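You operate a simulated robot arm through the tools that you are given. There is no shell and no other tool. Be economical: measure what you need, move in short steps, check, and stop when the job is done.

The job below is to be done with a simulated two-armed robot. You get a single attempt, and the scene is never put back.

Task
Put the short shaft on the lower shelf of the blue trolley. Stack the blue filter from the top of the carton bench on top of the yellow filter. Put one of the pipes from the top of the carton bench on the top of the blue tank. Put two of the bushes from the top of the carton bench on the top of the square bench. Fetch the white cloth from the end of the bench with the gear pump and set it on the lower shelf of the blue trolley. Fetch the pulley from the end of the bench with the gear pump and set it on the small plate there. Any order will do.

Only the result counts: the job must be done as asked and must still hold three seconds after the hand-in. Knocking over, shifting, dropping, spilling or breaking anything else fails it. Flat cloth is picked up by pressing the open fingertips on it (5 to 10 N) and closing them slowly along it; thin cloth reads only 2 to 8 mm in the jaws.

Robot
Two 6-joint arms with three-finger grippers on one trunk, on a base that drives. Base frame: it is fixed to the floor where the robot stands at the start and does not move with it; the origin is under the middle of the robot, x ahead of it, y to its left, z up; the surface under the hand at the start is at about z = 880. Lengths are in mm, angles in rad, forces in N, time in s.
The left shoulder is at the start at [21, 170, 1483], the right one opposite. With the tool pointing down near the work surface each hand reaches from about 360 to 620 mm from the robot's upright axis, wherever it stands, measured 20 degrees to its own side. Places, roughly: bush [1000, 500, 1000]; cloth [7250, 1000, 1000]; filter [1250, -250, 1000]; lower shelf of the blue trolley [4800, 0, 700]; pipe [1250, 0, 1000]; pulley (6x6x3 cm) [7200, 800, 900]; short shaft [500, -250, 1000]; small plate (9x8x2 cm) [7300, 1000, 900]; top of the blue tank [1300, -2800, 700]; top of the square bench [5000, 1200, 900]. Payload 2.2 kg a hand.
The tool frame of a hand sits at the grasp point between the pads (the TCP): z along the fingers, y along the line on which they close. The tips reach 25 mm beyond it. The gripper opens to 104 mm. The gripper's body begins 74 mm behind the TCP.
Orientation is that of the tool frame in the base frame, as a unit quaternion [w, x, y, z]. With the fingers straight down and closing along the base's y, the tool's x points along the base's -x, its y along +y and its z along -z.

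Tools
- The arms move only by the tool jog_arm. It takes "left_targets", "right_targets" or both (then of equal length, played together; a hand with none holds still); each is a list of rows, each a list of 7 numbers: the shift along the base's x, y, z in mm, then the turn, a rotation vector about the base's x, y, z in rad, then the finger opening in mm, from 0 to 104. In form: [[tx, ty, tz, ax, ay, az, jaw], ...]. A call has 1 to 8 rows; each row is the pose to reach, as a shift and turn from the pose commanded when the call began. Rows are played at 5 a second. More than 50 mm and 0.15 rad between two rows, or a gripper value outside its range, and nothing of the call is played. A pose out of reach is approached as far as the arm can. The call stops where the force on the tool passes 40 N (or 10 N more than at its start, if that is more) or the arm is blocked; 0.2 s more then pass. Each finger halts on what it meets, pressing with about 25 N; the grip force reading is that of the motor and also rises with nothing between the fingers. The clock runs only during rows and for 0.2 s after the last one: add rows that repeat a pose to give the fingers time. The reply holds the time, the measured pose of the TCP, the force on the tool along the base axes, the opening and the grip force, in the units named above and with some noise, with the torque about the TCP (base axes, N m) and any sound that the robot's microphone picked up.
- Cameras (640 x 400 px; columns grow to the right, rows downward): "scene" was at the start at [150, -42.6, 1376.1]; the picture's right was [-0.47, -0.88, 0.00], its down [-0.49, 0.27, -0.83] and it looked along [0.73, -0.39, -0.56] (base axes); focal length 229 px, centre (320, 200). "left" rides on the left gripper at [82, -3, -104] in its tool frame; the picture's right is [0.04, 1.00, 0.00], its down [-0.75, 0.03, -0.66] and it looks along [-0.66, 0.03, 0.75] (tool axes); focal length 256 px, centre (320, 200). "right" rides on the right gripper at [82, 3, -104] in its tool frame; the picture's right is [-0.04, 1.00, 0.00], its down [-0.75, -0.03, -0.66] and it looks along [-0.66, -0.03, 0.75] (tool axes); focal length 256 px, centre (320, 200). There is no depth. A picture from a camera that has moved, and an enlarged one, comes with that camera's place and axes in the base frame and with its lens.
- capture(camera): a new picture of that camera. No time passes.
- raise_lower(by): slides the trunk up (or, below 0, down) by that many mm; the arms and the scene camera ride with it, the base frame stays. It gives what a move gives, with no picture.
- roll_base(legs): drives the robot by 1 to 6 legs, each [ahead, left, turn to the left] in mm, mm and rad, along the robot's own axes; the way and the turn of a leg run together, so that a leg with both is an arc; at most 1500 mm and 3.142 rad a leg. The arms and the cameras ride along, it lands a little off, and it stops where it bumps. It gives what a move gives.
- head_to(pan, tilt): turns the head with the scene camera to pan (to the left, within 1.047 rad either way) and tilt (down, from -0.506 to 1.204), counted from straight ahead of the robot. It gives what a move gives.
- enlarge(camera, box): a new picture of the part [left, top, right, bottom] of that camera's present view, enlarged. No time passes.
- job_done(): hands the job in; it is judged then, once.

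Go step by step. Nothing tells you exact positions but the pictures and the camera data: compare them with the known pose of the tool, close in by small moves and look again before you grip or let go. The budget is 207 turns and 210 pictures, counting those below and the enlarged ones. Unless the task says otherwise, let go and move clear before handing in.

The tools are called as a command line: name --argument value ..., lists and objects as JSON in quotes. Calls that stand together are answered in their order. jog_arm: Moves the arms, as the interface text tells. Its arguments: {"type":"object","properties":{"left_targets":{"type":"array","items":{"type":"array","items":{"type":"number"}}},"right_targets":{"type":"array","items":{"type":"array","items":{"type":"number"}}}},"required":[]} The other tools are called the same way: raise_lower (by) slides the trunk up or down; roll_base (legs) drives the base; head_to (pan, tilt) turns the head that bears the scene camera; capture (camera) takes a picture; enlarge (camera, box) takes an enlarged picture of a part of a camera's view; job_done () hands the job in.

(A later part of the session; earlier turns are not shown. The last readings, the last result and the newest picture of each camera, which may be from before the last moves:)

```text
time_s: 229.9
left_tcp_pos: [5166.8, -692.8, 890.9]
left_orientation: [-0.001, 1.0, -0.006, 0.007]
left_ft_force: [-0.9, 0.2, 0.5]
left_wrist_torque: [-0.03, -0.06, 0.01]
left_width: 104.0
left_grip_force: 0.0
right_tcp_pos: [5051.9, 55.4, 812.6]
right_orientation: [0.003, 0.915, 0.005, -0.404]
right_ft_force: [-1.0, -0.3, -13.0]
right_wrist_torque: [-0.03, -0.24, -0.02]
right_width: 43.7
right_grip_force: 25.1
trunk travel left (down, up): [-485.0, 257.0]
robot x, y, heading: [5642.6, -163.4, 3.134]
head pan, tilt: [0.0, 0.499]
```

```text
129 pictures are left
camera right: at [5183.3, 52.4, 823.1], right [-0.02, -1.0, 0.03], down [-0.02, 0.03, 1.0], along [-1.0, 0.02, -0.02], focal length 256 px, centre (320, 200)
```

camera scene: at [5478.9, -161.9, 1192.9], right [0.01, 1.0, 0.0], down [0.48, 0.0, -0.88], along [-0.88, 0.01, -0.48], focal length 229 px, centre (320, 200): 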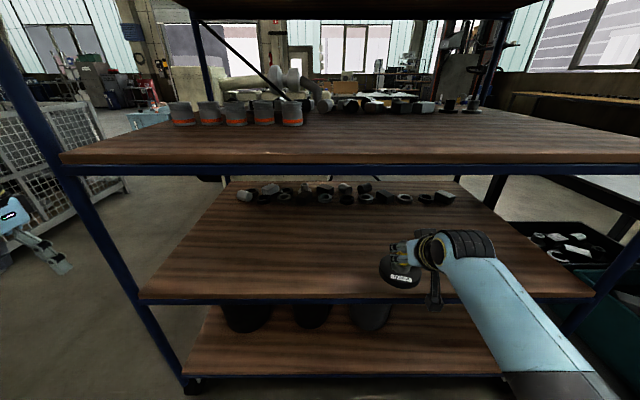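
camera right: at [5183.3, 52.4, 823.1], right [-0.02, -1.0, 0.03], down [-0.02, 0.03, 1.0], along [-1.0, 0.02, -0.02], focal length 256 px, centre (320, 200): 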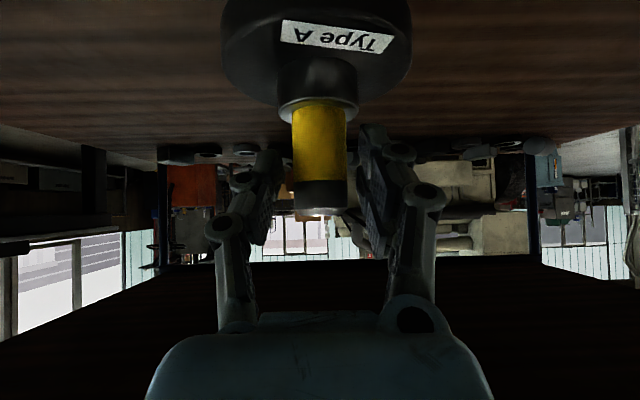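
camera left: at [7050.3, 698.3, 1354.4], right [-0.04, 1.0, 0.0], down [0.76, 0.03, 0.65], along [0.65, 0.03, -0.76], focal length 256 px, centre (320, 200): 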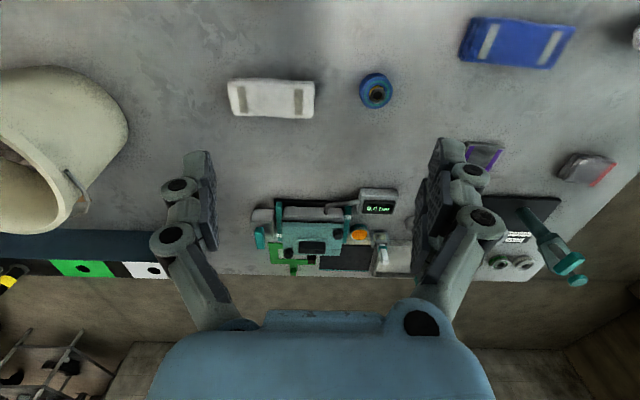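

The left hand would come near the trolley post, so I'll pull it back 90 mm, then drive in the last part.

jog_arm --left_targets '[[40, 0, 0, 0, 0, 0, 104], [85, 0, 0, 0, 0, 0, 104], [85, 0, 0, 0, 0, 0, 104]]'

roll_base --legs '[[115, 0, 0]]'

raise_lower --by -70

capture --camera "scene"

```text
time_s: 230.7
left_tcp_pos: [5252.4, -691.2, 893.6]
left_orientation: [-0.001, 1.0, -0.005, 0.007]
left_ft_force: [-0.5, -0.2, -0.3]
left_wrist_torque: [-0.02, -0.05, -0.03]
left_width: 104.0
left_grip_force: 0.1
right_tcp_pos: [5053.5, 54.4, 812.7]
right_orientation: [0.002, 0.915, 0.004, -0.404]
right_ft_force: [-0.5, -0.1, -12.3]
right_wrist_torque: [0.0, -0.25, 0.0]
right_width: 43.3
right_grip_force: 25.3
trunk travel left (down, up): [-485.0, 257.0]
robot x, y, heading: [5639.1, -163.4, 3.139]
head pan, tilt: [0.0, 0.499]
```

```text
time_s: 231.9
left_tcp_pos: [5140.3, -690.5, 891.7]
left_orientation: [-0.001, 1.0, -0.007, 0.007]
left_ft_force: [-0.8, -0.5, -0.6]
left_wrist_torque: [-0.02, -0.05, 0.01]
left_width: 104.1
left_grip_force: 0.0
right_tcp_pos: [4942.0, 57.1, 812.3]
right_orientation: [0.003, 0.914, 0.003, -0.405]
right_ft_force: [-1.3, 0.5, -12.0]
right_wrist_torque: [0.01, -0.23, -0.01]
right_width: 43.6
right_grip_force: 25.2
trunk travel left (down, up): [-485.0, 257.0]
robot x, y, heading: [5531.3, -159.6, 3.131]
head pan, tilt: [0.0, 0.499]
```

```text
time_s: 233.0
left_tcp_pos: [5142.1, -690.2, 822.9]
left_orientation: [-0.001, 1.0, -0.006, 0.005]
left_ft_force: [0.6, -0.5, 0.1]
left_wrist_torque: [-0.01, 0.02, 0.02]
left_width: 104.2
left_grip_force: 0.1
right_tcp_pos: [4942.1, 56.7, 746.1]
right_orientation: [0.003, 0.913, 0.003, -0.408]
right_ft_force: [-3.6, 1.5, -0.5]
right_wrist_torque: [0.02, 0.66, 0.02]
right_width: 43.3
right_grip_force: 25.4
trunk travel left (down, up): [-415.0, 327.0]
robot x, y, heading: [5535.5, -164.1, 3.133]
head pan, tilt: [0.0, 0.499]
```

```text
128 pictures are left
camera scene: at [5369.2, -160.8, 1121.9], right [0.01, 1.0, 0.0], down [0.48, 0.0, -0.88], along [-0.88, 0.01, -0.48], focal length 229 px, centre (320, 200)
```

scene: 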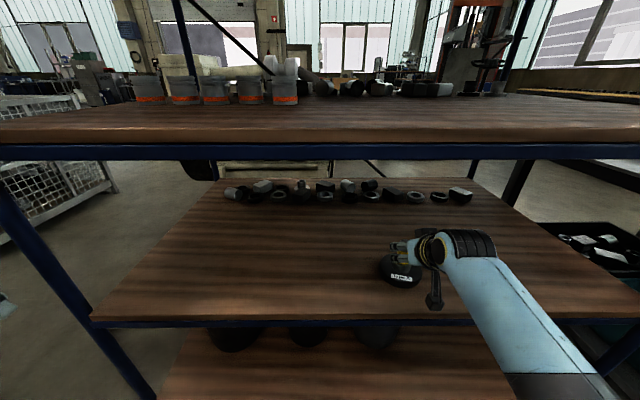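

The shelf now carries the shaft's weight. I'll open and check.

jog_arm --right_targets '[[0, 0, 0, 0, 0, 0, 50], [0, 0, 0, 0, 0, 0, 65], [0, 0, 0, 0, 0, 0, 75], [0, 0, 0, 0, 0, 0, 75]]'

capture --camera "right"

```text
time_s: 234.0
left_tcp_pos: [5143.0, -689.7, 822.8]
left_orientation: [-0.001, 1.0, -0.007, 0.006]
left_ft_force: [0.7, -0.3, -0.1]
left_wrist_torque: [0.03, 0.03, -0.02]
left_width: 104.0
left_grip_force: 0.0
right_tcp_pos: [4944.1, 57.3, 744.4]
right_orientation: [0.003, 0.914, 0.003, -0.405]
right_ft_force: [1.0, 0.3, 0.5]
right_wrist_torque: [-0.01, 0.0, 0.01]
right_width: 75.0
right_grip_force: 0.1
trunk travel left (down, up): [-415.0, 327.0]
robot x, y, heading: [5533.6, -159.5, 3.133]
head pan, tilt: [0.0, 0.499]
```

```text
127 pictures are left
camera right: at [5075.8, 54.5, 754.1], right [-0.02, -1.0, 0.03], down [-0.02, 0.03, 1.0], along [-1.0, 0.02, -0.02], focal length 256 px, centre (320, 200)
```

right: 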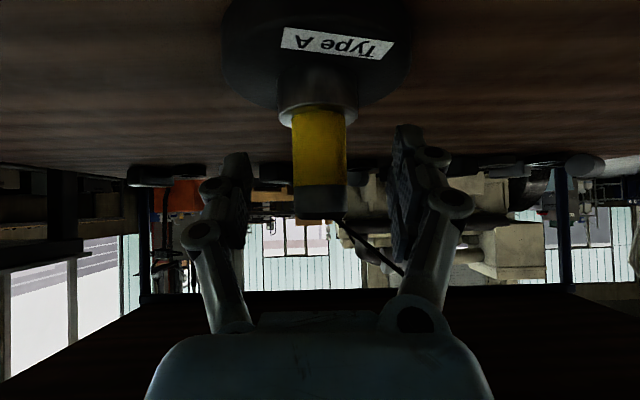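

The shaft stands on the shelf. I'll back straight out and look.

roll_base --legs '[[-400, 0, 0]]'

capture --camera "scene"

raise_lower --by 260

```text
time_s: 236.4
left_tcp_pos: [5531.0, -693.0, 823.4]
left_orientation: [0.0, 1.0, -0.012, 0.005]
left_ft_force: [0.0, -0.9, -0.9]
left_wrist_torque: [-0.01, 0.03, 0.03]
left_width: 103.9
left_grip_force: 0.1
right_tcp_pos: [5337.9, 56.5, 744.9]
right_orientation: [0.001, 0.914, -0.001, -0.405]
right_ft_force: [0.6, -1.1, -0.3]
right_wrist_torque: [0.01, 0.04, -0.01]
right_width: 75.0
right_grip_force: 0.1
trunk travel left (down, up): [-415.0, 327.0]
robot x, y, heading: [5926.7, -165.4, 3.125]
head pan, tilt: [0.0, 0.499]
```

```text
126 pictures are left
camera scene: at [5762.1, -164.8, 1121.8], right [0.02, 1.0, 0.0], down [0.48, -0.01, -0.88], along [-0.88, 0.02, -0.48], focal length 229 px, centre (320, 200)
```

scene: 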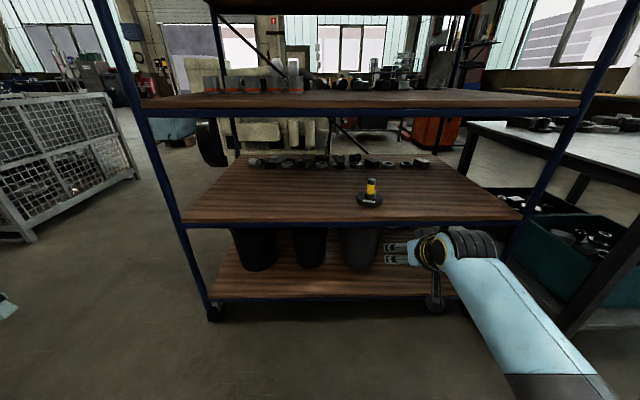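

```text
time_s: 239.1
left_tcp_pos: [5530.2, -692.0, 1082.9]
left_orientation: [-0.001, 1.0, -0.011, 0.006]
left_ft_force: [0.8, -0.2, -0.1]
left_wrist_torque: [-0.02, 0.01, 0.02]
left_width: 104.1
left_grip_force: 0.0
right_tcp_pos: [5337.9, 57.3, 1002.9]
right_orientation: [0.0, 0.914, -0.002, -0.405]
right_ft_force: [-0.5, -0.2, -0.4]
right_wrist_torque: [0.03, 0.04, 0.01]
right_width: 75.2
right_grip_force: 0.0
trunk travel left (down, up): [-675.0, 67.0]
robot x, y, heading: [5924.7, -166.4, 3.126]
head pan, tilt: [0.0, 0.499]
```

The shaft is delivered. Next the pulley with the tilted right hand: turn round and drive to the gear-pump bench's near side.

roll_base --legs '[[0, 0, -3.126], [0, 1116, 0], [430, 0, 0]]'

head_to --pan -0.05 --tilt 0.75

capture --camera "scene"

capture --camera "right"

```text
time_s: 254.1
left_tcp_pos: [6657.8, 1499.8, 1083.2]
left_orientation: [-0.006, -0.02, 1.0, -0.001]
left_ft_force: [-0.1, 0.2, 0.2]
left_wrist_torque: [-0.01, 0.01, -0.03]
left_width: 103.6
left_grip_force: 0.0
right_tcp_pos: [6897.7, 765.3, 1003.4]
right_orientation: [0.405, -0.028, 0.914, 0.014]
right_ft_force: [0.0, 0.4, -0.7]
right_wrist_torque: [-0.02, -0.05, 0.0]
right_width: 75.0
right_grip_force: 0.0
trunk travel left (down, up): [-675.0, 67.0]
robot x, y, heading: [6298.7, 957.9, 0.047]
head pan, tilt: [0.0, 0.499]
```

```text
time_s: 254.9
left_tcp_pos: [6656.3, 1501.0, 1083.3]
left_orientation: [-0.006, -0.022, 1.0, -0.001]
left_ft_force: [-0.3, -0.1, -0.5]
left_wrist_torque: [-0.01, -0.03, 0.0]
left_width: 104.1
left_grip_force: 0.0
right_tcp_pos: [6896.4, 765.5, 1004.7]
right_orientation: [0.405, -0.029, 0.914, 0.014]
right_ft_force: [-0.1, 0.2, 0.1]
right_wrist_torque: [0.02, -0.01, 0.0]
right_width: 74.9
right_grip_force: 0.1
trunk travel left (down, up): [-675.0, 67.0]
robot x, y, heading: [6298.4, 948.3, 0.049]
head pan, tilt: [-0.051, 0.75]
```

```text
125 pictures are left
camera scene: at [6450.9, 954.0, 1363.0], right [0.0, -1.0, 0.0], down [-0.68, 0.0, -0.73], along [0.73, 0.0, -0.68], focal length 229 px, centre (320, 200)
```

scene: 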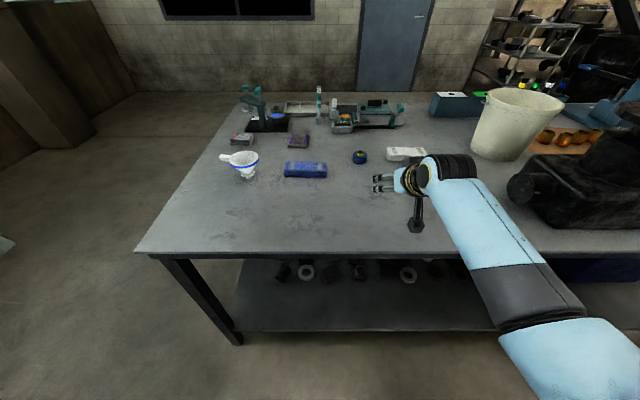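

```text
124 pictures are left
camera right: at [6764.7, 760.6, 1014.2], right [-0.04, 1.0, 0.03], down [0.02, -0.03, 1.0], along [1.0, 0.04, -0.02], focal length 256 px, centre (320, 200)
```

right: 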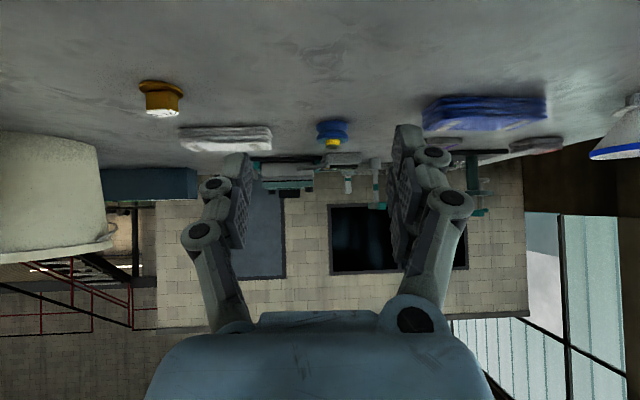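

Pulley ≈ [7182,800]. I'll drive up to the edge, lower the trunk 100 mm, and look from the wrist camera.

roll_base --legs '[[205, 0, -0.048]]'

jog_arm --right_targets '[[0, 0, 0, 0, 0.1, 0, 90], [0, 0, 0, 0, 0.2, 0, 90], [0, 0, -10, 0, 0.27, 0, 90]]'

capture --camera "right"

capture --camera "scene"

```text
time_s: 256.6
left_tcp_pos: [6891.9, 1488.4, 1081.5]
left_orientation: [-0.006, 0.002, 1.0, -0.001]
left_ft_force: [0.2, 0.2, -0.2]
left_wrist_torque: [0.02, 0.01, 0.01]
left_width: 104.0
left_grip_force: 0.1
right_tcp_pos: [7098.0, 743.7, 1003.6]
right_orientation: [0.404, -0.007, 0.915, 0.004]
right_ft_force: [0.3, -0.1, 0.6]
right_wrist_torque: [-0.02, 0.01, 0.02]
right_width: 74.9
right_grip_force: 0.0
trunk travel left (down, up): [-675.0, 67.0]
robot x, y, heading: [6510.7, 954.3, -0.001]
head pan, tilt: [-0.051, 0.75]
```

```text
time_s: 257.4
left_tcp_pos: [6891.8, 1487.4, 1083.6]
left_orientation: [-0.006, 0.003, 1.0, 0.0]
left_ft_force: [0.1, 0.3, 0.4]
left_wrist_torque: [0.02, 0.01, -0.05]
left_width: 104.0
left_grip_force: 0.0
right_tcp_pos: [7096.2, 741.5, 994.3]
right_orientation: [0.277, -0.006, 0.961, 0.005]
right_ft_force: [-1.2, 0.1, -0.1]
right_wrist_torque: [-0.04, -0.01, -0.03]
right_width: 90.3
right_grip_force: 0.0
trunk travel left (down, up): [-675.0, 67.0]
robot x, y, heading: [6505.7, 957.0, -0.003]
head pan, tilt: [-0.051, 0.75]
```

```text
123 pictures are left
camera right: at [6971.1, 742.8, 1040.7], right [0.02, 1.0, 0.03], down [0.29, -0.03, 0.96], along [0.96, -0.01, -0.29], focal length 256 px, centre (320, 200)
```

right: 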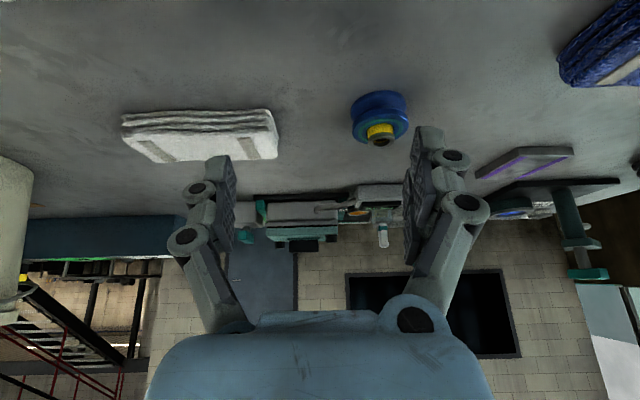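

```text
122 pictures are left
camera scene: at [6660.5, 951.4, 1362.9], right [-0.05, -1.0, 0.0], down [-0.68, 0.04, -0.73], along [0.73, -0.04, -0.68], focal length 229 px, centre (320, 200)
```

scene: 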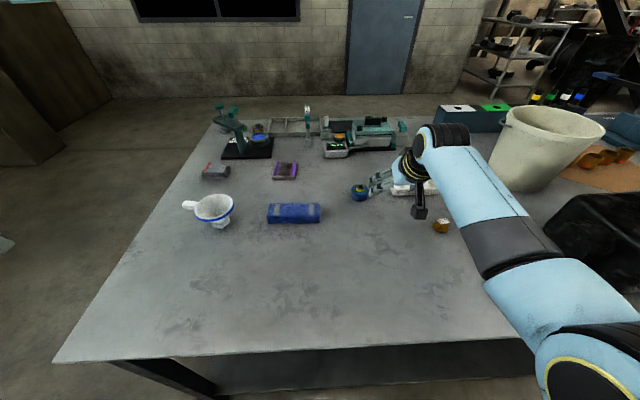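

Pulley centre ≈ [7187,801]. Move above it, then use the trunk to lower.

jog_arm --right_targets '[[25, 30, 0, 0, 0, 0, 90], [55, 60, 0, 0, 0, 0, 90], [81, 60, 0, 0, 0, 0, 90], [81, 60, 0, 0, 0, 0, 90]]'

raise_lower --by -60

capture --camera "right"

```text
time_s: 258.4
left_tcp_pos: [6891.5, 1487.4, 1082.7]
left_orientation: [-0.006, 0.002, 1.0, -0.002]
left_ft_force: [-0.6, -0.8, 0.1]
left_wrist_torque: [-0.02, -0.01, -0.01]
left_width: 103.8
left_grip_force: 0.1
right_tcp_pos: [7175.2, 803.6, 995.2]
right_orientation: [0.28, -0.006, 0.96, 0.005]
right_ft_force: [-0.2, -0.3, 0.9]
right_wrist_torque: [-0.02, 0.04, 0.01]
right_width: 89.8
right_grip_force: 0.1
trunk travel left (down, up): [-675.0, 67.0]
robot x, y, heading: [6503.6, 956.8, 0.003]
head pan, tilt: [-0.051, 0.75]
```

```text
time_s: 259.4
left_tcp_pos: [6892.1, 1488.0, 1022.9]
left_orientation: [-0.006, 0.003, 1.0, 0.0]
left_ft_force: [0.7, -1.3, 1.5]
left_wrist_torque: [0.04, 0.0, -0.02]
left_width: 104.0
left_grip_force: 0.1
right_tcp_pos: [7178.5, 802.5, 933.6]
right_orientation: [0.278, -0.006, 0.961, 0.004]
right_ft_force: [0.2, -0.2, -0.5]
right_wrist_torque: [0.02, 0.01, 0.0]
right_width: 90.0
right_grip_force: 0.0
trunk travel left (down, up): [-615.0, 127.0]
robot x, y, heading: [6510.0, 956.6, 0.002]
head pan, tilt: [-0.051, 0.75]
```

```text
121 pictures are left
camera right: at [7052.8, 803.3, 979.1], right [0.02, 1.0, 0.03], down [0.29, -0.03, 0.96], along [0.96, -0.01, -0.29], focal length 256 px, centre (320, 200)
```

right: 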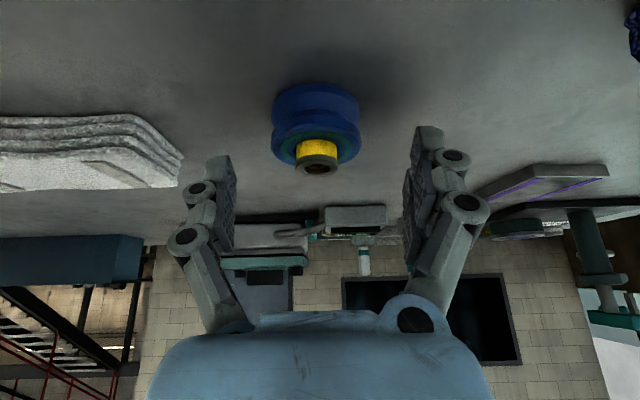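

jog_arm --right_targets '[[-3, -1, -12, 0, 0, 0, 90], [-3, -1, -24, 0, 0, 0, 90], [-3, -1, -24, 0, 0, 0, 90]]'

capture --camera "right"

```text
time_s: 260.1
left_tcp_pos: [6891.8, 1487.8, 1022.2]
left_orientation: [-0.007, 0.002, 1.0, -0.001]
left_ft_force: [-0.3, 0.4, 0.1]
left_wrist_torque: [-0.01, -0.03, -0.01]
left_width: 104.0
left_grip_force: 0.2
right_tcp_pos: [7174.5, 802.8, 910.2]
right_orientation: [0.278, -0.005, 0.961, 0.005]
right_ft_force: [1.0, 0.3, -0.8]
right_wrist_torque: [0.0, 0.01, -0.02]
right_width: 89.7
right_grip_force: 0.0
trunk travel left (down, up): [-615.0, 127.0]
robot x, y, heading: [6504.2, 953.8, -0.002]
head pan, tilt: [-0.051, 0.75]
```

```text
120 pictures are left
camera right: at [7048.8, 804.0, 954.8], right [0.02, 1.0, 0.03], down [0.29, -0.03, 0.96], along [0.96, -0.01, -0.29], focal length 256 px, centre (320, 200)
```

right: 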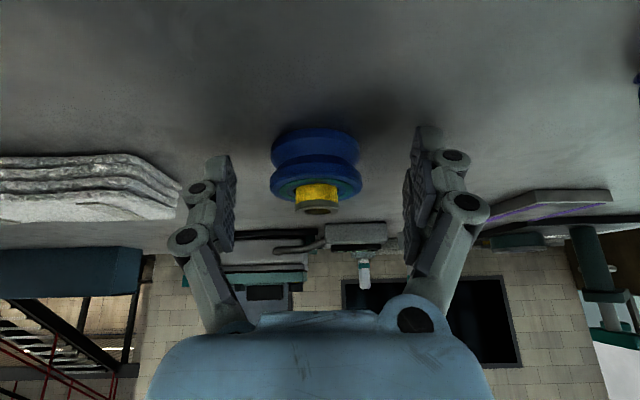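

jog_arm --right_targets '[[0, -1, 0, 0, 0, 0, 75], [0, -1, 0, 0, 0, 0, 62], [0, -1, 0, 0, 0, 0, 52], [0, -1, 0, 0, 0, 0, 42], [0, -1, 0, 0, 0, 0, 35], [0, -1, 0, 0, 0, 0, 35]]'

jog_arm --right_targets '[[0, 0, 15, 0, 0, 0, 35], [0, 0, 35, 0, 0, 0, 35], [0, 0, 60, 0, 0, 0, 35], [0, 0, 60, 0, 0, 0, 35]]'

capture --camera "right"

```text
time_s: 261.6
left_tcp_pos: [6891.3, 1489.3, 1022.5]
left_orientation: [-0.005, 0.003, 1.0, -0.001]
left_ft_force: [0.4, 0.1, 0.0]
left_wrist_torque: [0.04, 0.0, -0.03]
left_width: 103.9
left_grip_force: 0.1
right_tcp_pos: [7173.1, 802.6, 913.1]
right_orientation: [0.282, -0.006, 0.959, 0.004]
right_ft_force: [0.7, 8.7, 22.4]
right_wrist_torque: [0.95, 0.11, 0.0]
right_width: 52.4
right_grip_force: 25.2
trunk travel left (down, up): [-615.0, 127.0]
robot x, y, heading: [6507.0, 955.3, -0.003]
head pan, tilt: [-0.051, 0.75]
```

```text
time_s: 262.6
left_tcp_pos: [6892.8, 1488.4, 1023.4]
left_orientation: [-0.007, 0.002, 1.0, -0.001]
left_ft_force: [-0.1, 0.2, 0.7]
left_wrist_torque: [-0.04, -0.02, 0.03]
left_width: 104.3
left_grip_force: 0.1
right_tcp_pos: [7173.8, 798.2, 969.4]
right_orientation: [0.278, -0.006, 0.961, 0.004]
right_ft_force: [0.4, 0.3, -2.8]
right_wrist_torque: [0.01, 0.07, -0.01]
right_width: 52.4
right_grip_force: 24.7
trunk travel left (down, up): [-615.0, 127.0]
robot x, y, heading: [6508.3, 956.2, -0.002]
head pan, tilt: [-0.051, 0.75]
```

```text
119 pictures are left
camera right: at [7049.3, 800.0, 1014.3], right [0.02, 1.0, 0.03], down [0.29, -0.03, 0.96], along [0.96, -0.01, -0.29], focal length 256 px, centre (320, 200)
```

right: 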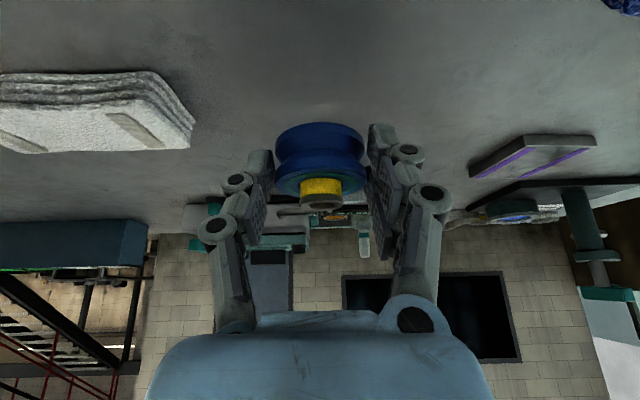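

The pulley is held. I'll shift the base left 225 mm so that the hand lines up with the plate.

roll_base --legs '[[0, 222, 0]]'

capture --camera "right"

capture --camera "scene"

```text
time_s: 264.3
left_tcp_pos: [6891.8, 1717.6, 1022.7]
left_orientation: [-0.006, 0.002, 1.0, -0.002]
left_ft_force: [-0.1, -0.3, -1.4]
left_wrist_torque: [-0.06, 0.02, 0.01]
left_width: 104.2
left_grip_force: 0.1
right_tcp_pos: [7174.7, 1029.1, 969.5]
right_orientation: [0.278, -0.006, 0.96, 0.005]
right_ft_force: [0.3, 0.9, -3.6]
right_wrist_torque: [-0.06, 0.06, 0.02]
right_width: 52.5
right_grip_force: 25.1
trunk travel left (down, up): [-615.0, 127.0]
robot x, y, heading: [6506.6, 1184.2, -0.004]
head pan, tilt: [-0.051, 0.75]
```

```text
118 pictures are left
camera right: at [7049.9, 1030.3, 1014.4], right [0.02, 1.0, 0.03], down [0.29, -0.03, 0.96], along [0.96, -0.01, -0.29], focal length 256 px, centre (320, 200)
```

right: 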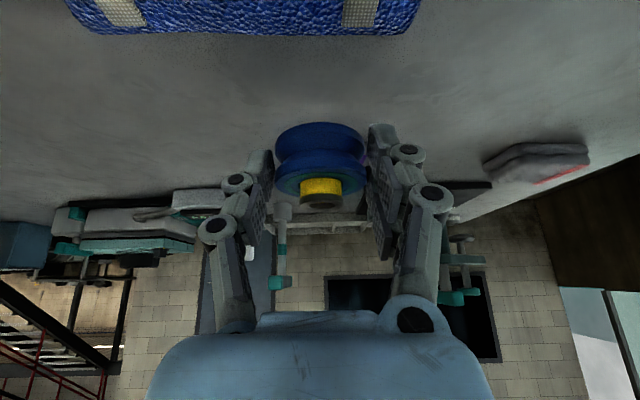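

```text
117 pictures are left
camera scene: at [6661.2, 1181.1, 1302.7], right [-0.05, -1.0, 0.0], down [-0.68, 0.03, -0.73], along [0.73, -0.04, -0.68], focal length 229 px, centre (320, 200)
```

scene: 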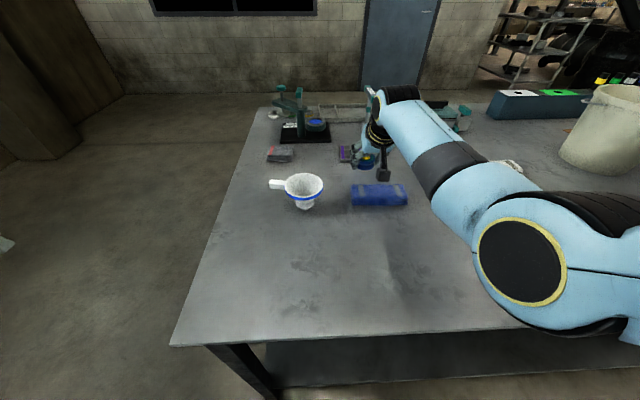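

enlarge --camera "scene" --box '[260, 110, 420, 210]'

```text
4.00 times, centred on (340, 160) of scene
camera zoom: at [6661.2, 1181.1, 1302.7], right [-0.05, -1.0, 0.0], down [-0.68, 0.03, -0.73], along [0.73, -0.04, -0.68], focal length 916 px, centre (240, 360)
```

zoom: 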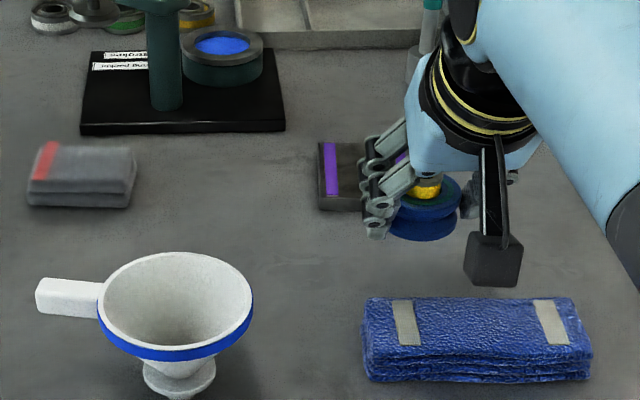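

The plate's centre is about [7328,1035], far for the arm. I'll move 30 mm closer and trade trunk height for reach: arm up, trunk down.

roll_base --legs '[[30, 0, 0]]'

jog_arm --right_targets '[[0, 0, 40, 0, 0, 0, 35], [0, 0, 80, 0, 0, 0, 35], [0, 0, 120, 0, 0, 0, 35], [0, 0, 160, 0, 0, 0, 35], [0, 0, 190, 0, 0, 0, 35]]'

raise_lower --by -190

jog_arm --right_targets '[[30, 2, 0, 0, 0, 0, 35], [60, 4, 0, 0, 0, 0, 35], [90, 6, 0, 0, 0, 0, 35], [110, 6, 0, 0, 0, 0, 35]]'

capture --camera "scene"

capture --camera "right"

```text
time_s: 265.1
left_tcp_pos: [6923.0, 1716.9, 1022.2]
left_orientation: [-0.006, 0.002, 1.0, -0.001]
left_ft_force: [0.6, -0.3, -0.2]
left_wrist_torque: [0.03, 0.03, -0.03]
left_width: 104.0
left_grip_force: 0.1
right_tcp_pos: [7204.9, 1029.0, 967.3]
right_orientation: [0.277, -0.007, 0.961, 0.005]
right_ft_force: [0.5, 0.3, -4.2]
right_wrist_torque: [0.03, 0.09, 0.01]
right_width: 52.5
right_grip_force: 25.1
trunk travel left (down, up): [-615.0, 127.0]
robot x, y, heading: [6538.0, 1186.1, -0.001]
head pan, tilt: [-0.051, 0.75]
```

```text
time_s: 266.3
left_tcp_pos: [6923.1, 1717.7, 1023.5]
left_orientation: [-0.006, 0.002, 1.0, -0.001]
left_ft_force: [-0.3, -0.1, 0.6]
left_wrist_torque: [0.0, 0.0, 0.01]
left_width: 104.1
left_grip_force: 0.0
right_tcp_pos: [7200.7, 1028.6, 1159.0]
right_orientation: [0.276, -0.007, 0.961, 0.005]
right_ft_force: [0.3, 0.0, -2.9]
right_wrist_torque: [-0.03, 0.07, 0.01]
right_width: 52.3
right_grip_force: 25.4
trunk travel left (down, up): [-615.0, 127.0]
robot x, y, heading: [6536.9, 1186.7, 0.002]
head pan, tilt: [-0.051, 0.75]
```

```text
time_s: 268.4
left_tcp_pos: [6922.9, 1716.8, 833.0]
left_orientation: [-0.007, 0.003, 1.0, -0.001]
left_ft_force: [-0.1, 0.8, 0.4]
left_wrist_torque: [0.01, 0.02, 0.03]
left_width: 104.2
left_grip_force: 0.0
right_tcp_pos: [7203.9, 1028.7, 969.3]
right_orientation: [0.278, -0.007, 0.961, 0.005]
right_ft_force: [-0.9, -0.4, -3.7]
right_wrist_torque: [0.0, 0.07, -0.03]
right_width: 52.2
right_grip_force: 24.5
trunk travel left (down, up): [-425.0, 317.0]
robot x, y, heading: [6531.9, 1184.4, 0.002]
head pan, tilt: [-0.051, 0.75]
```

```text
time_s: 269.4
left_tcp_pos: [6921.4, 1716.4, 833.7]
left_orientation: [-0.007, 0.002, 1.0, -0.001]
left_ft_force: [-0.4, 0.1, -0.4]
left_wrist_torque: [-0.02, 0.02, 0.01]
left_width: 104.0
left_grip_force: 0.1
right_tcp_pos: [7315.1, 1034.3, 966.9]
right_orientation: [0.277, -0.007, 0.961, 0.005]
right_ft_force: [0.0, 0.4, -4.1]
right_wrist_torque: [0.0, 0.04, -0.01]
right_width: 52.0
right_grip_force: 25.2
trunk travel left (down, up): [-425.0, 317.0]
robot x, y, heading: [6533.2, 1185.4, 0.001]
head pan, tilt: [-0.051, 0.75]
```

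```text
115 pictures are left
camera scene: at [6694.6, 1180.2, 1109.9], right [-0.05, -1.0, 0.0], down [-0.68, 0.03, -0.73], along [0.73, -0.04, -0.68], focal length 229 px, centre (320, 200)
```

scene: 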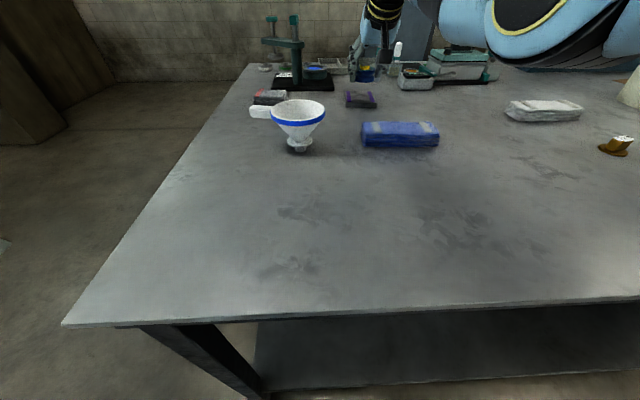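

```text
114 pictures are left
camera right: at [7190.7, 1036.0, 1012.6], right [0.02, 1.0, 0.03], down [0.29, -0.03, 0.96], along [0.96, -0.01, -0.29], focal length 256 px, centre (320, 200)
```

right: 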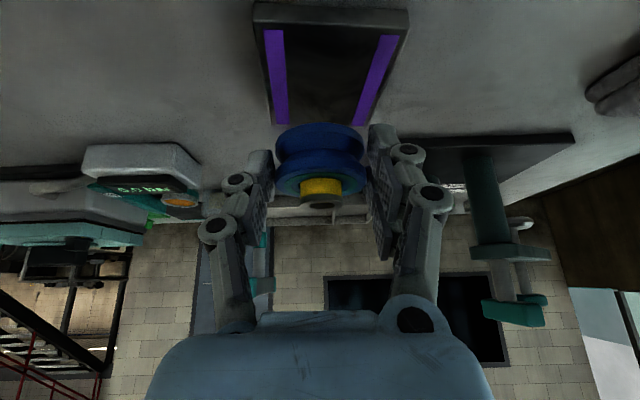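

The pulley is over the plate (plate centre ≈ [7323,1038]). Lowering in small steps.

jog_arm --right_targets '[[-2, 4, -15, 0, 0, 0, 35], [-2, 4, -28, 0, 0, 0, 35], [-2, 4, -28, 0, 0, 0, 35]]'

capture --camera "right"

```text
time_s: 270.2
left_tcp_pos: [6922.1, 1715.9, 833.5]
left_orientation: [-0.006, 0.002, 1.0, -0.002]
left_ft_force: [-0.1, 0.6, -0.3]
left_wrist_torque: [0.02, 0.03, 0.0]
left_width: 104.3
left_grip_force: 0.0
right_tcp_pos: [7311.7, 1040.8, 941.7]
right_orientation: [0.278, -0.007, 0.961, 0.005]
right_ft_force: [0.7, -0.5, -3.6]
right_wrist_torque: [-0.01, 0.07, -0.01]
right_width: 52.3
right_grip_force: 24.7
trunk travel left (down, up): [-425.0, 317.0]
robot x, y, heading: [6536.0, 1182.8, -0.005]
head pan, tilt: [-0.051, 0.75]
```

```text
113 pictures are left
camera right: at [7186.9, 1040.7, 985.9], right [0.02, 1.0, 0.03], down [0.29, -0.03, 0.96], along [0.96, -0.01, -0.29], focal length 256 px, centre (320, 200)
```

right: 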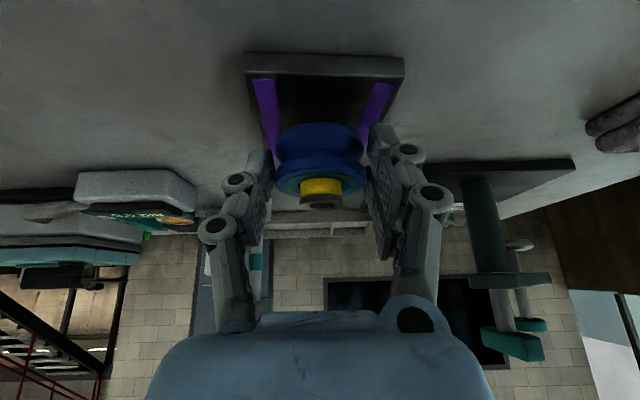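

jog_arm --right_targets '[[0, 0, -5, 0, 0, 0, 35], [0, 0, -9, 0, 0, 0, 35], [0, 0, -9, 0, 0, 0, 35]]'

```text
time_s: 271.0
left_tcp_pos: [6921.7, 1717.7, 833.2]
left_orientation: [-0.006, 0.002, 1.0, -0.001]
left_ft_force: [0.2, 0.5, -0.4]
left_wrist_torque: [0.01, 0.01, -0.03]
left_width: 104.2
left_grip_force: 0.0
right_tcp_pos: [7311.4, 1040.0, 930.3]
right_orientation: [0.278, -0.007, 0.961, 0.005]
right_ft_force: [-0.7, 0.2, -4.1]
right_wrist_torque: [0.0, 0.07, -0.02]
right_width: 52.1
right_grip_force: 25.0
trunk travel left (down, up): [-425.0, 317.0]
robot x, y, heading: [6534.7, 1184.9, 0.004]
head pan, tilt: [-0.051, 0.75]
```

jog_arm --right_targets '[[0, 0, -2, 0, 0, 0, 35], [0, 0, -4, 0, 0, 0, 35], [0, 0, -4, 0, 0, 0, 35]]'

enlarge --camera "right" --box '[230, 50, 430, 220]'

```text
time_s: 271.8
left_tcp_pos: [6920.6, 1718.1, 833.4]
left_orientation: [-0.006, 0.002, 1.0, -0.001]
left_ft_force: [-0.6, -0.7, -0.4]
left_wrist_torque: [-0.02, 0.02, 0.0]
left_width: 104.0
left_grip_force: 0.1
right_tcp_pos: [7311.7, 1037.6, 927.4]
right_orientation: [0.279, -0.006, 0.96, 0.004]
right_ft_force: [-0.9, 0.0, -3.5]
right_wrist_torque: [-0.02, 0.1, 0.03]
right_width: 52.3
right_grip_force: 25.7
trunk travel left (down, up): [-425.0, 317.0]
robot x, y, heading: [6535.2, 1184.8, 0.003]
head pan, tilt: [-0.051, 0.75]
```

```text
2.35 times, centred on (330, 135) of right
camera zoom: at [7187.2, 1039.0, 973.0], right [0.02, 1.0, 0.03], down [0.29, -0.03, 0.96], along [0.96, -0.01, -0.29], focal length 602 px, centre (296, 353)
```

zoom: 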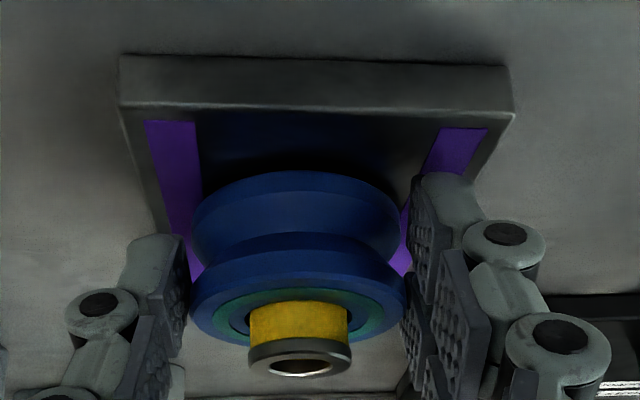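

jog_arm --right_targets '[[-4, 2, -3, 0, 0, 0, 35], [-4, 2, -6, 0, 0, 0, 35], [-4, 2, -6, 0, 0, 0, 35]]'

```text
time_s: 272.6
left_tcp_pos: [6919.7, 1715.8, 834.0]
left_orientation: [-0.005, 0.003, 1.0, -0.001]
left_ft_force: [-0.9, 0.7, 0.2]
left_wrist_torque: [0.01, -0.01, -0.01]
left_width: 104.0
left_grip_force: 0.0
right_tcp_pos: [7309.1, 1040.0, 925.9]
right_orientation: [0.283, -0.006, 0.959, 0.004]
right_ft_force: [0.9, -3.3, 16.2]
right_wrist_torque: [0.02, -0.03, -0.03]
right_width: 52.5
right_grip_force: 24.7
trunk travel left (down, up): [-425.0, 317.0]
robot x, y, heading: [6534.7, 1185.1, -0.001]
head pan, tilt: [-0.051, 0.75]
```

Contact made. Relax by 4 mm and open slowly.

jog_arm --right_targets '[[0, 0, 4, 0, 0, 0, 45], [0, 0, 5, 0, 0, 0, 54], [0, 0, 5, 0, 0, 0, 60], [0, 0, 5, 0, 0, 0, 68], [0, 0, 5, 0, 0, 0, 78], [0, 0, 5, 0, 0, 0, 78]]'

capture --camera "right"

```text
time_s: 274.0
left_tcp_pos: [6921.8, 1718.2, 834.5]
left_orientation: [-0.006, 0.002, 1.0, -0.001]
left_ft_force: [0.2, 0.3, -0.7]
left_wrist_torque: [0.02, 0.01, 0.0]
left_width: 103.8
left_grip_force: 0.2
right_tcp_pos: [7307.0, 1040.6, 925.6]
right_orientation: [0.278, -0.007, 0.96, 0.005]
right_ft_force: [0.1, -0.1, -0.1]
right_wrist_torque: [0.01, 0.02, -0.01]
right_width: 78.0
right_grip_force: 0.0
trunk travel left (down, up): [-425.0, 317.0]
robot x, y, heading: [6534.2, 1181.1, 0.004]
head pan, tilt: [-0.051, 0.75]
```

```text
111 pictures are left
camera right: at [7182.3, 1041.4, 971.1], right [0.02, 1.0, 0.03], down [0.29, -0.03, 0.96], along [0.96, -0.01, -0.29], focal length 256 px, centre (320, 200)
```

right: 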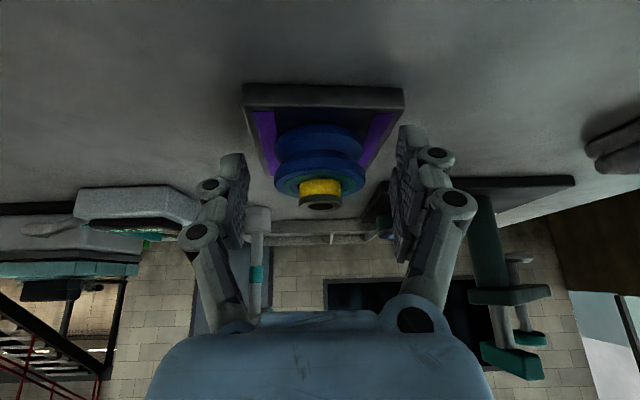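

The pulley sits on the plate. Withdraw along the tool axis.

jog_arm --right_targets '[[-20, 0, 34, 0, 0, 0, 80], [-42, 0, 68, 0, 0, 0, 80], [-70, 0, 90, 0, 0, 0, 80], [-100, 0, 100, 0, 0, 0, 80]]'

capture --camera "right"

```text
time_s: 275.0
left_tcp_pos: [6921.9, 1717.5, 832.7]
left_orientation: [-0.006, 0.003, 1.0, -0.001]
left_ft_force: [0.1, 0.7, -0.4]
left_wrist_torque: [0.0, -0.04, 0.02]
left_width: 104.0
left_grip_force: 0.1
right_tcp_pos: [7210.8, 1039.5, 1029.3]
right_orientation: [0.278, -0.007, 0.96, 0.005]
right_ft_force: [0.0, 0.4, -0.3]
right_wrist_torque: [0.0, -0.05, 0.01]
right_width: 80.0
right_grip_force: 0.1
trunk travel left (down, up): [-425.0, 317.0]
robot x, y, heading: [6535.7, 1185.9, -0.002]
head pan, tilt: [-0.051, 0.75]
```

```text
110 pictures are left
camera right: at [7086.6, 1040.9, 1074.6], right [0.02, 1.0, 0.03], down [0.29, -0.03, 0.96], along [0.96, -0.01, -0.29], focal length 256 px, centre (320, 200)
```

right: 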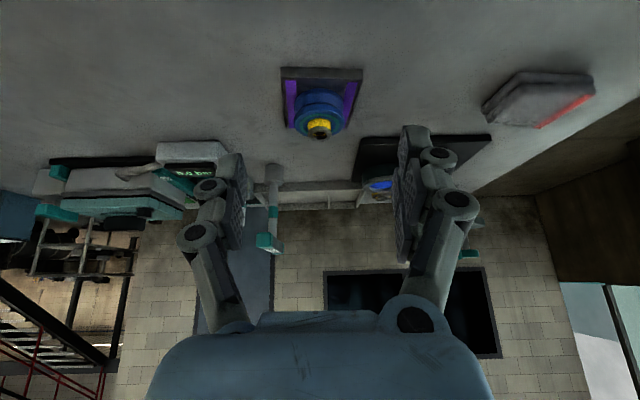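

The pulley task is done. Now the white cloth; I'll look at it closely.

head_to --pan -0.6 --tilt 0.5

capture --camera "scene"

```text
time_s: 276.0
left_tcp_pos: [6922.0, 1717.0, 832.9]
left_orientation: [-0.007, 0.002, 1.0, -0.002]
left_ft_force: [-0.5, 0.1, 0.2]
left_wrist_torque: [-0.02, 0.01, 0.03]
left_width: 104.0
left_grip_force: 0.0
right_tcp_pos: [7212.0, 1039.0, 1028.0]
right_orientation: [0.278, -0.007, 0.96, 0.005]
right_ft_force: [0.4, 0.4, -0.2]
right_wrist_torque: [0.02, -0.02, 0.01]
right_width: 80.1
right_grip_force: 0.0
trunk travel left (down, up): [-425.0, 317.0]
robot x, y, heading: [6534.1, 1182.7, 0.003]
head pan, tilt: [-0.6, 0.499]
```

```text
109 pictures are left
camera scene: at [6686.6, 1133.1, 1131.9], right [-0.56, -0.83, 0.0], down [-0.4, 0.27, -0.88], along [0.72, -0.5, -0.48], focal length 229 px, centre (320, 200)
```

scene: 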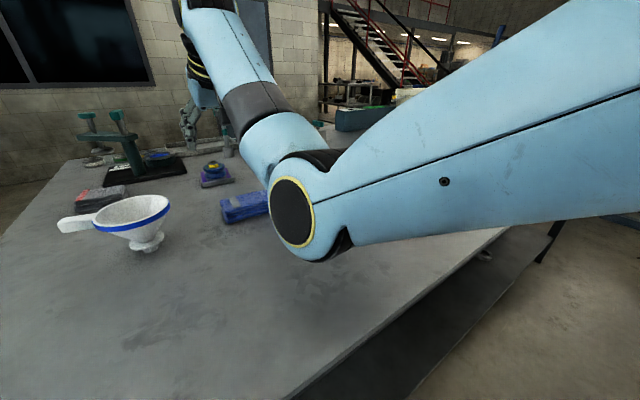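

I'll back off 250, shift right, and bring the right hand to vertical with a quarter turn so that it closes across the cloth's short side (≈65 mm).

roll_base --legs '[[-250, 0, 0], [0, -330, 0]]'

jog_arm --right_targets '[[0, 0, 15, 0, 0.14, 0, 100], [0, 0, 30, 0, 0.28, 0, 100], [0, 0, 40, 0, 0.42, 0, 100], [0, 0, 40, 0, 0.56, 0, 100]]'

jog_arm --right_targets '[[0, 0, 0, 0, 0, -0.14, 100], [0, 0, 0, 0, 0, -0.28, 100], [0, 0, 0, 0, 0, -0.42, 100], [0, 0, 0, 0, 0, -0.56, 100], [0, 0, 0, 0, 0, -0.7, 100], [0, 0, 0, 0, 0, -0.84, 100], [0, 0, 0, 0, 0, -0.98, 100], [0, 0, 0, 0, 0, -1.12, 100]]'

jog_arm --right_targets '[[0, 0, 0, 0, 0, -0.14, 100], [0, 0, 0, 0, 0, -0.28, 100], [0, 0, 0, 0, 0, -0.42, 100], [0, 0, 0, 0, 0, -0.45, 100]]'

capture --camera "right"

capture --camera "scene"

```text
time_s: 279.5
left_tcp_pos: [6674.9, 1388.7, 833.4]
left_orientation: [-0.006, 0.007, 1.0, -0.001]
left_ft_force: [0.2, 0.5, 0.6]
left_wrist_torque: [0.01, 0.01, -0.02]
left_width: 104.0
left_grip_force: 0.0
right_tcp_pos: [6957.0, 706.4, 1028.4]
right_orientation: [0.278, 0.0, 0.961, 0.004]
right_ft_force: [-0.7, -0.7, 0.2]
right_wrist_torque: [0.07, -0.04, 0.0]
right_width: 80.2
right_grip_force: 0.1
trunk travel left (down, up): [-425.0, 317.0]
robot x, y, heading: [6282.9, 859.8, -0.011]
head pan, tilt: [-0.6, 0.499]
```

```text
time_s: 280.5
left_tcp_pos: [6674.9, 1389.2, 832.8]
left_orientation: [-0.006, 0.007, 1.0, 0.0]
left_ft_force: [-0.9, -0.1, 1.0]
left_wrist_torque: [0.0, -0.03, 0.01]
left_width: 103.6
left_grip_force: 0.0
right_tcp_pos: [6957.7, 708.3, 1068.6]
right_orientation: [0.001, 0.001, 1.0, 0.003]
right_ft_force: [0.0, 0.2, -0.5]
right_wrist_torque: [-0.06, 0.01, 0.02]
right_width: 99.9
right_grip_force: 0.0
trunk travel left (down, up): [-425.0, 317.0]
robot x, y, heading: [6282.3, 865.6, -0.013]
head pan, tilt: [-0.6, 0.499]
```

```text
time_s: 282.3
left_tcp_pos: [6674.3, 1387.9, 832.2]
left_orientation: [-0.007, 0.008, 1.0, -0.002]
left_ft_force: [0.2, -0.2, 0.3]
left_wrist_torque: [-0.02, -0.01, 0.02]
left_width: 104.2
left_grip_force: 0.1
right_tcp_pos: [6957.3, 708.9, 1068.5]
right_orientation: [0.003, 0.533, 0.846, 0.001]
right_ft_force: [-1.1, -0.1, 0.5]
right_wrist_torque: [0.02, 0.0, -0.01]
right_width: 100.2
right_grip_force: 0.1
trunk travel left (down, up): [-425.0, 317.0]
robot x, y, heading: [6281.3, 859.4, -0.01]
head pan, tilt: [-0.6, 0.499]
```

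```text
time_s: 283.3
left_tcp_pos: [6673.8, 1388.9, 833.9]
left_orientation: [-0.006, 0.008, 1.0, -0.002]
left_ft_force: [0.4, -0.6, -0.1]
left_wrist_torque: [0.01, 0.01, -0.04]
left_width: 103.8
left_grip_force: 0.0
right_tcp_pos: [6957.0, 708.8, 1068.7]
right_orientation: [0.003, 0.708, 0.707, 0.001]
right_ft_force: [1.0, -0.4, -0.2]
right_wrist_torque: [0.01, -0.03, -0.02]
right_width: 100.0
right_grip_force: 0.1
trunk travel left (down, up): [-425.0, 317.0]
robot x, y, heading: [6283.7, 865.5, -0.012]
head pan, tilt: [-0.6, 0.499]
```

```text
108 pictures are left
camera right: at [6959.9, 790.6, 1172.8], right [1.0, -0.04, 0.01], down [-0.04, -0.75, 0.66], along [-0.02, -0.66, -0.75], focal length 256 px, centre (320, 200)
```

right: 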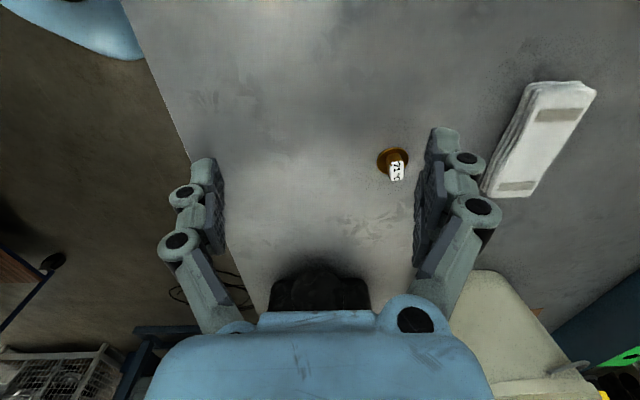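

```text
107 pictures are left
camera scene: at [6432.8, 807.7, 1132.0], right [-0.57, -0.82, 0.0], down [-0.39, 0.28, -0.88], along [0.72, -0.5, -0.48], focal length 229 px, centre (320, 200)
```

scene: 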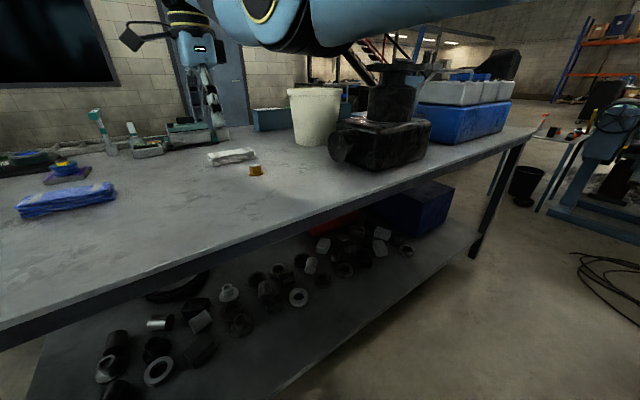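

The cloth centre is about [7217,622]. First I'll move the left hand outward so it clears the bench end, then drive in and align.

jog_arm --left_targets '[[-20, 40, 0, 0, 0, 0, 104], [-40, 75, 0, 0, 0, 0, 104], [-60, 110, 0, 0, 0, 0, 104], [-85, 145, 0, 0, 0, 0, 104], [-111, 171, 0, 0, 0, 0, 104]]'

roll_base --legs '[[255, 0, 0.012]]'

jog_arm --right_targets '[[0, -30, 0, 0, 0, 0, 100], [2, -60, 0, 0, 0, 0, 100], [5, -87, 0, 0, 0, 0, 100], [5, -87, 0, 0, 0, 0, 100]]'

capture --camera "right"

```text
time_s: 284.5
left_tcp_pos: [6594.8, 1527.4, 825.7]
left_orientation: [-0.006, 0.009, 1.0, -0.001]
left_ft_force: [0.2, 0.0, 0.1]
left_wrist_torque: [-0.01, -0.01, -0.02]
left_width: 103.8
left_grip_force: 0.0
left hand out of reach, approached as far as the arm can: row 4, 5
right_tcp_pos: [6957.1, 708.9, 1069.1]
right_orientation: [0.003, 0.707, 0.708, 0.001]
right_ft_force: [-0.1, -0.9, -0.4]
right_wrist_torque: [0.0, -0.01, 0.01]
right_width: 99.9
right_grip_force: 0.1
trunk travel left (down, up): [-425.0, 317.0]
robot x, y, heading: [6286.3, 860.2, -0.013]
head pan, tilt: [-0.6, 0.499]
```

```text
time_s: 286.4
left_tcp_pos: [6845.1, 1527.5, 824.7]
left_orientation: [-0.008, 0.004, 1.0, -0.002]
left_ft_force: [1.0, 0.3, 0.1]
left_wrist_torque: [0.01, 0.02, 0.0]
left_width: 103.9
left_grip_force: 0.1
right_tcp_pos: [7212.8, 711.8, 1067.3]
right_orientation: [0.003, 0.705, 0.71, 0.0]
right_ft_force: [0.3, -0.2, 0.9]
right_wrist_torque: [0.01, 0.04, 0.03]
right_width: 100.3
right_grip_force: 0.0
trunk travel left (down, up): [-425.0, 317.0]
robot x, y, heading: [6539.0, 860.4, -0.004]
head pan, tilt: [-0.6, 0.499]
```

```text
time_s: 287.4
left_tcp_pos: [6845.9, 1528.2, 824.0]
left_orientation: [-0.006, 0.004, 1.0, -0.002]
left_ft_force: [0.9, 0.3, 0.1]
left_wrist_torque: [0.0, 0.01, -0.02]
left_width: 103.7
left_grip_force: 0.0
right_tcp_pos: [7216.5, 627.6, 1070.0]
right_orientation: [0.004, 0.705, 0.709, 0.001]
right_ft_force: [0.1, -0.2, 0.4]
right_wrist_torque: [0.03, 0.03, -0.01]
right_width: 100.1
right_grip_force: 0.1
trunk travel left (down, up): [-425.0, 317.0]
robot x, y, heading: [6538.3, 860.5, -0.006]
head pan, tilt: [-0.6, 0.499]
```

```text
106 pictures are left
camera right: at [7218.4, 709.3, 1174.5], right [1.0, -0.03, 0.01], down [-0.03, -0.75, 0.66], along [-0.02, -0.66, -0.75], focal length 256 px, centre (320, 200)
```

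right: 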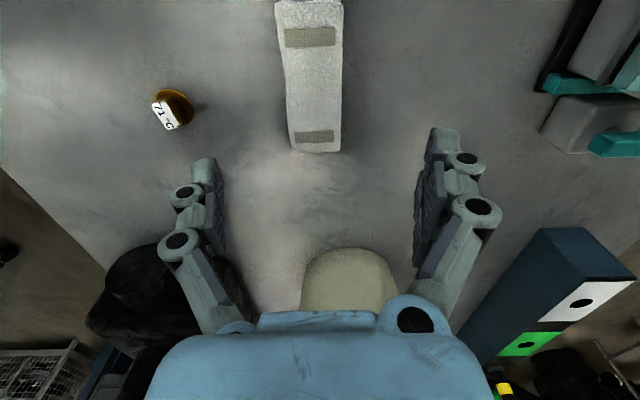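

Cloth is well lined up (x≈7210). Lowering with the trunk by 120.

jog_arm --right_targets '[[-6, -3, 0, 0, 0, 0, 100], [-6, -3, 0, 0, 0, 0, 100]]'

raise_lower --by -120

capture --camera "right"

```text
time_s: 288.0
left_tcp_pos: [6844.0, 1527.6, 824.7]
left_orientation: [-0.005, 0.004, 1.0, -0.001]
left_ft_force: [0.0, -0.1, -0.2]
left_wrist_torque: [-0.02, -0.03, 0.03]
left_width: 104.3
left_grip_force: 0.1
right_tcp_pos: [7211.8, 623.6, 1069.1]
right_orientation: [0.003, 0.705, 0.71, 0.001]
right_ft_force: [0.2, -0.6, 0.5]
right_wrist_torque: [0.01, 0.03, 0.0]
right_width: 99.9
right_grip_force: 0.0
trunk travel left (down, up): [-425.0, 317.0]
robot x, y, heading: [6538.1, 859.7, -0.007]
head pan, tilt: [-0.6, 0.499]
```

```text
time_s: 289.5
left_tcp_pos: [6834.8, 1527.1, 686.9]
left_orientation: [-0.039, 0.004, 0.999, -0.002]
left_ft_force: [0.2, -0.5, -1.0]
left_wrist_torque: [0.05, 0.02, -0.02]
left_width: 103.9
left_grip_force: 0.0
right_tcp_pos: [7216.3, 621.4, 916.0]
right_orientation: [-0.015, 0.705, 0.709, -0.017]
right_ft_force: [0.8, 0.1, 0.1]
right_wrist_torque: [-0.02, 0.0, -0.01]
right_width: 100.0
right_grip_force: 0.0
trunk travel left (down, up): [-305.0, 437.0]
robot x, y, heading: [6537.7, 858.3, -0.003]
head pan, tilt: [-0.6, 0.499]
```

```text
105 pictures are left
camera right: at [7222.6, 702.9, 1020.1], right [1.0, -0.03, -0.04], down [0.0, -0.75, 0.66], along [-0.05, -0.66, -0.75], focal length 256 px, centre (320, 200)
```

right: 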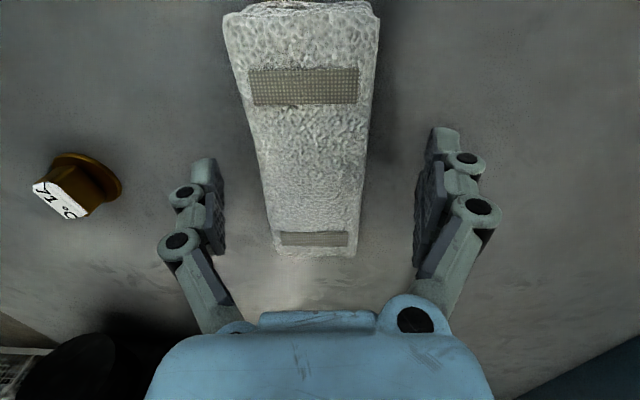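

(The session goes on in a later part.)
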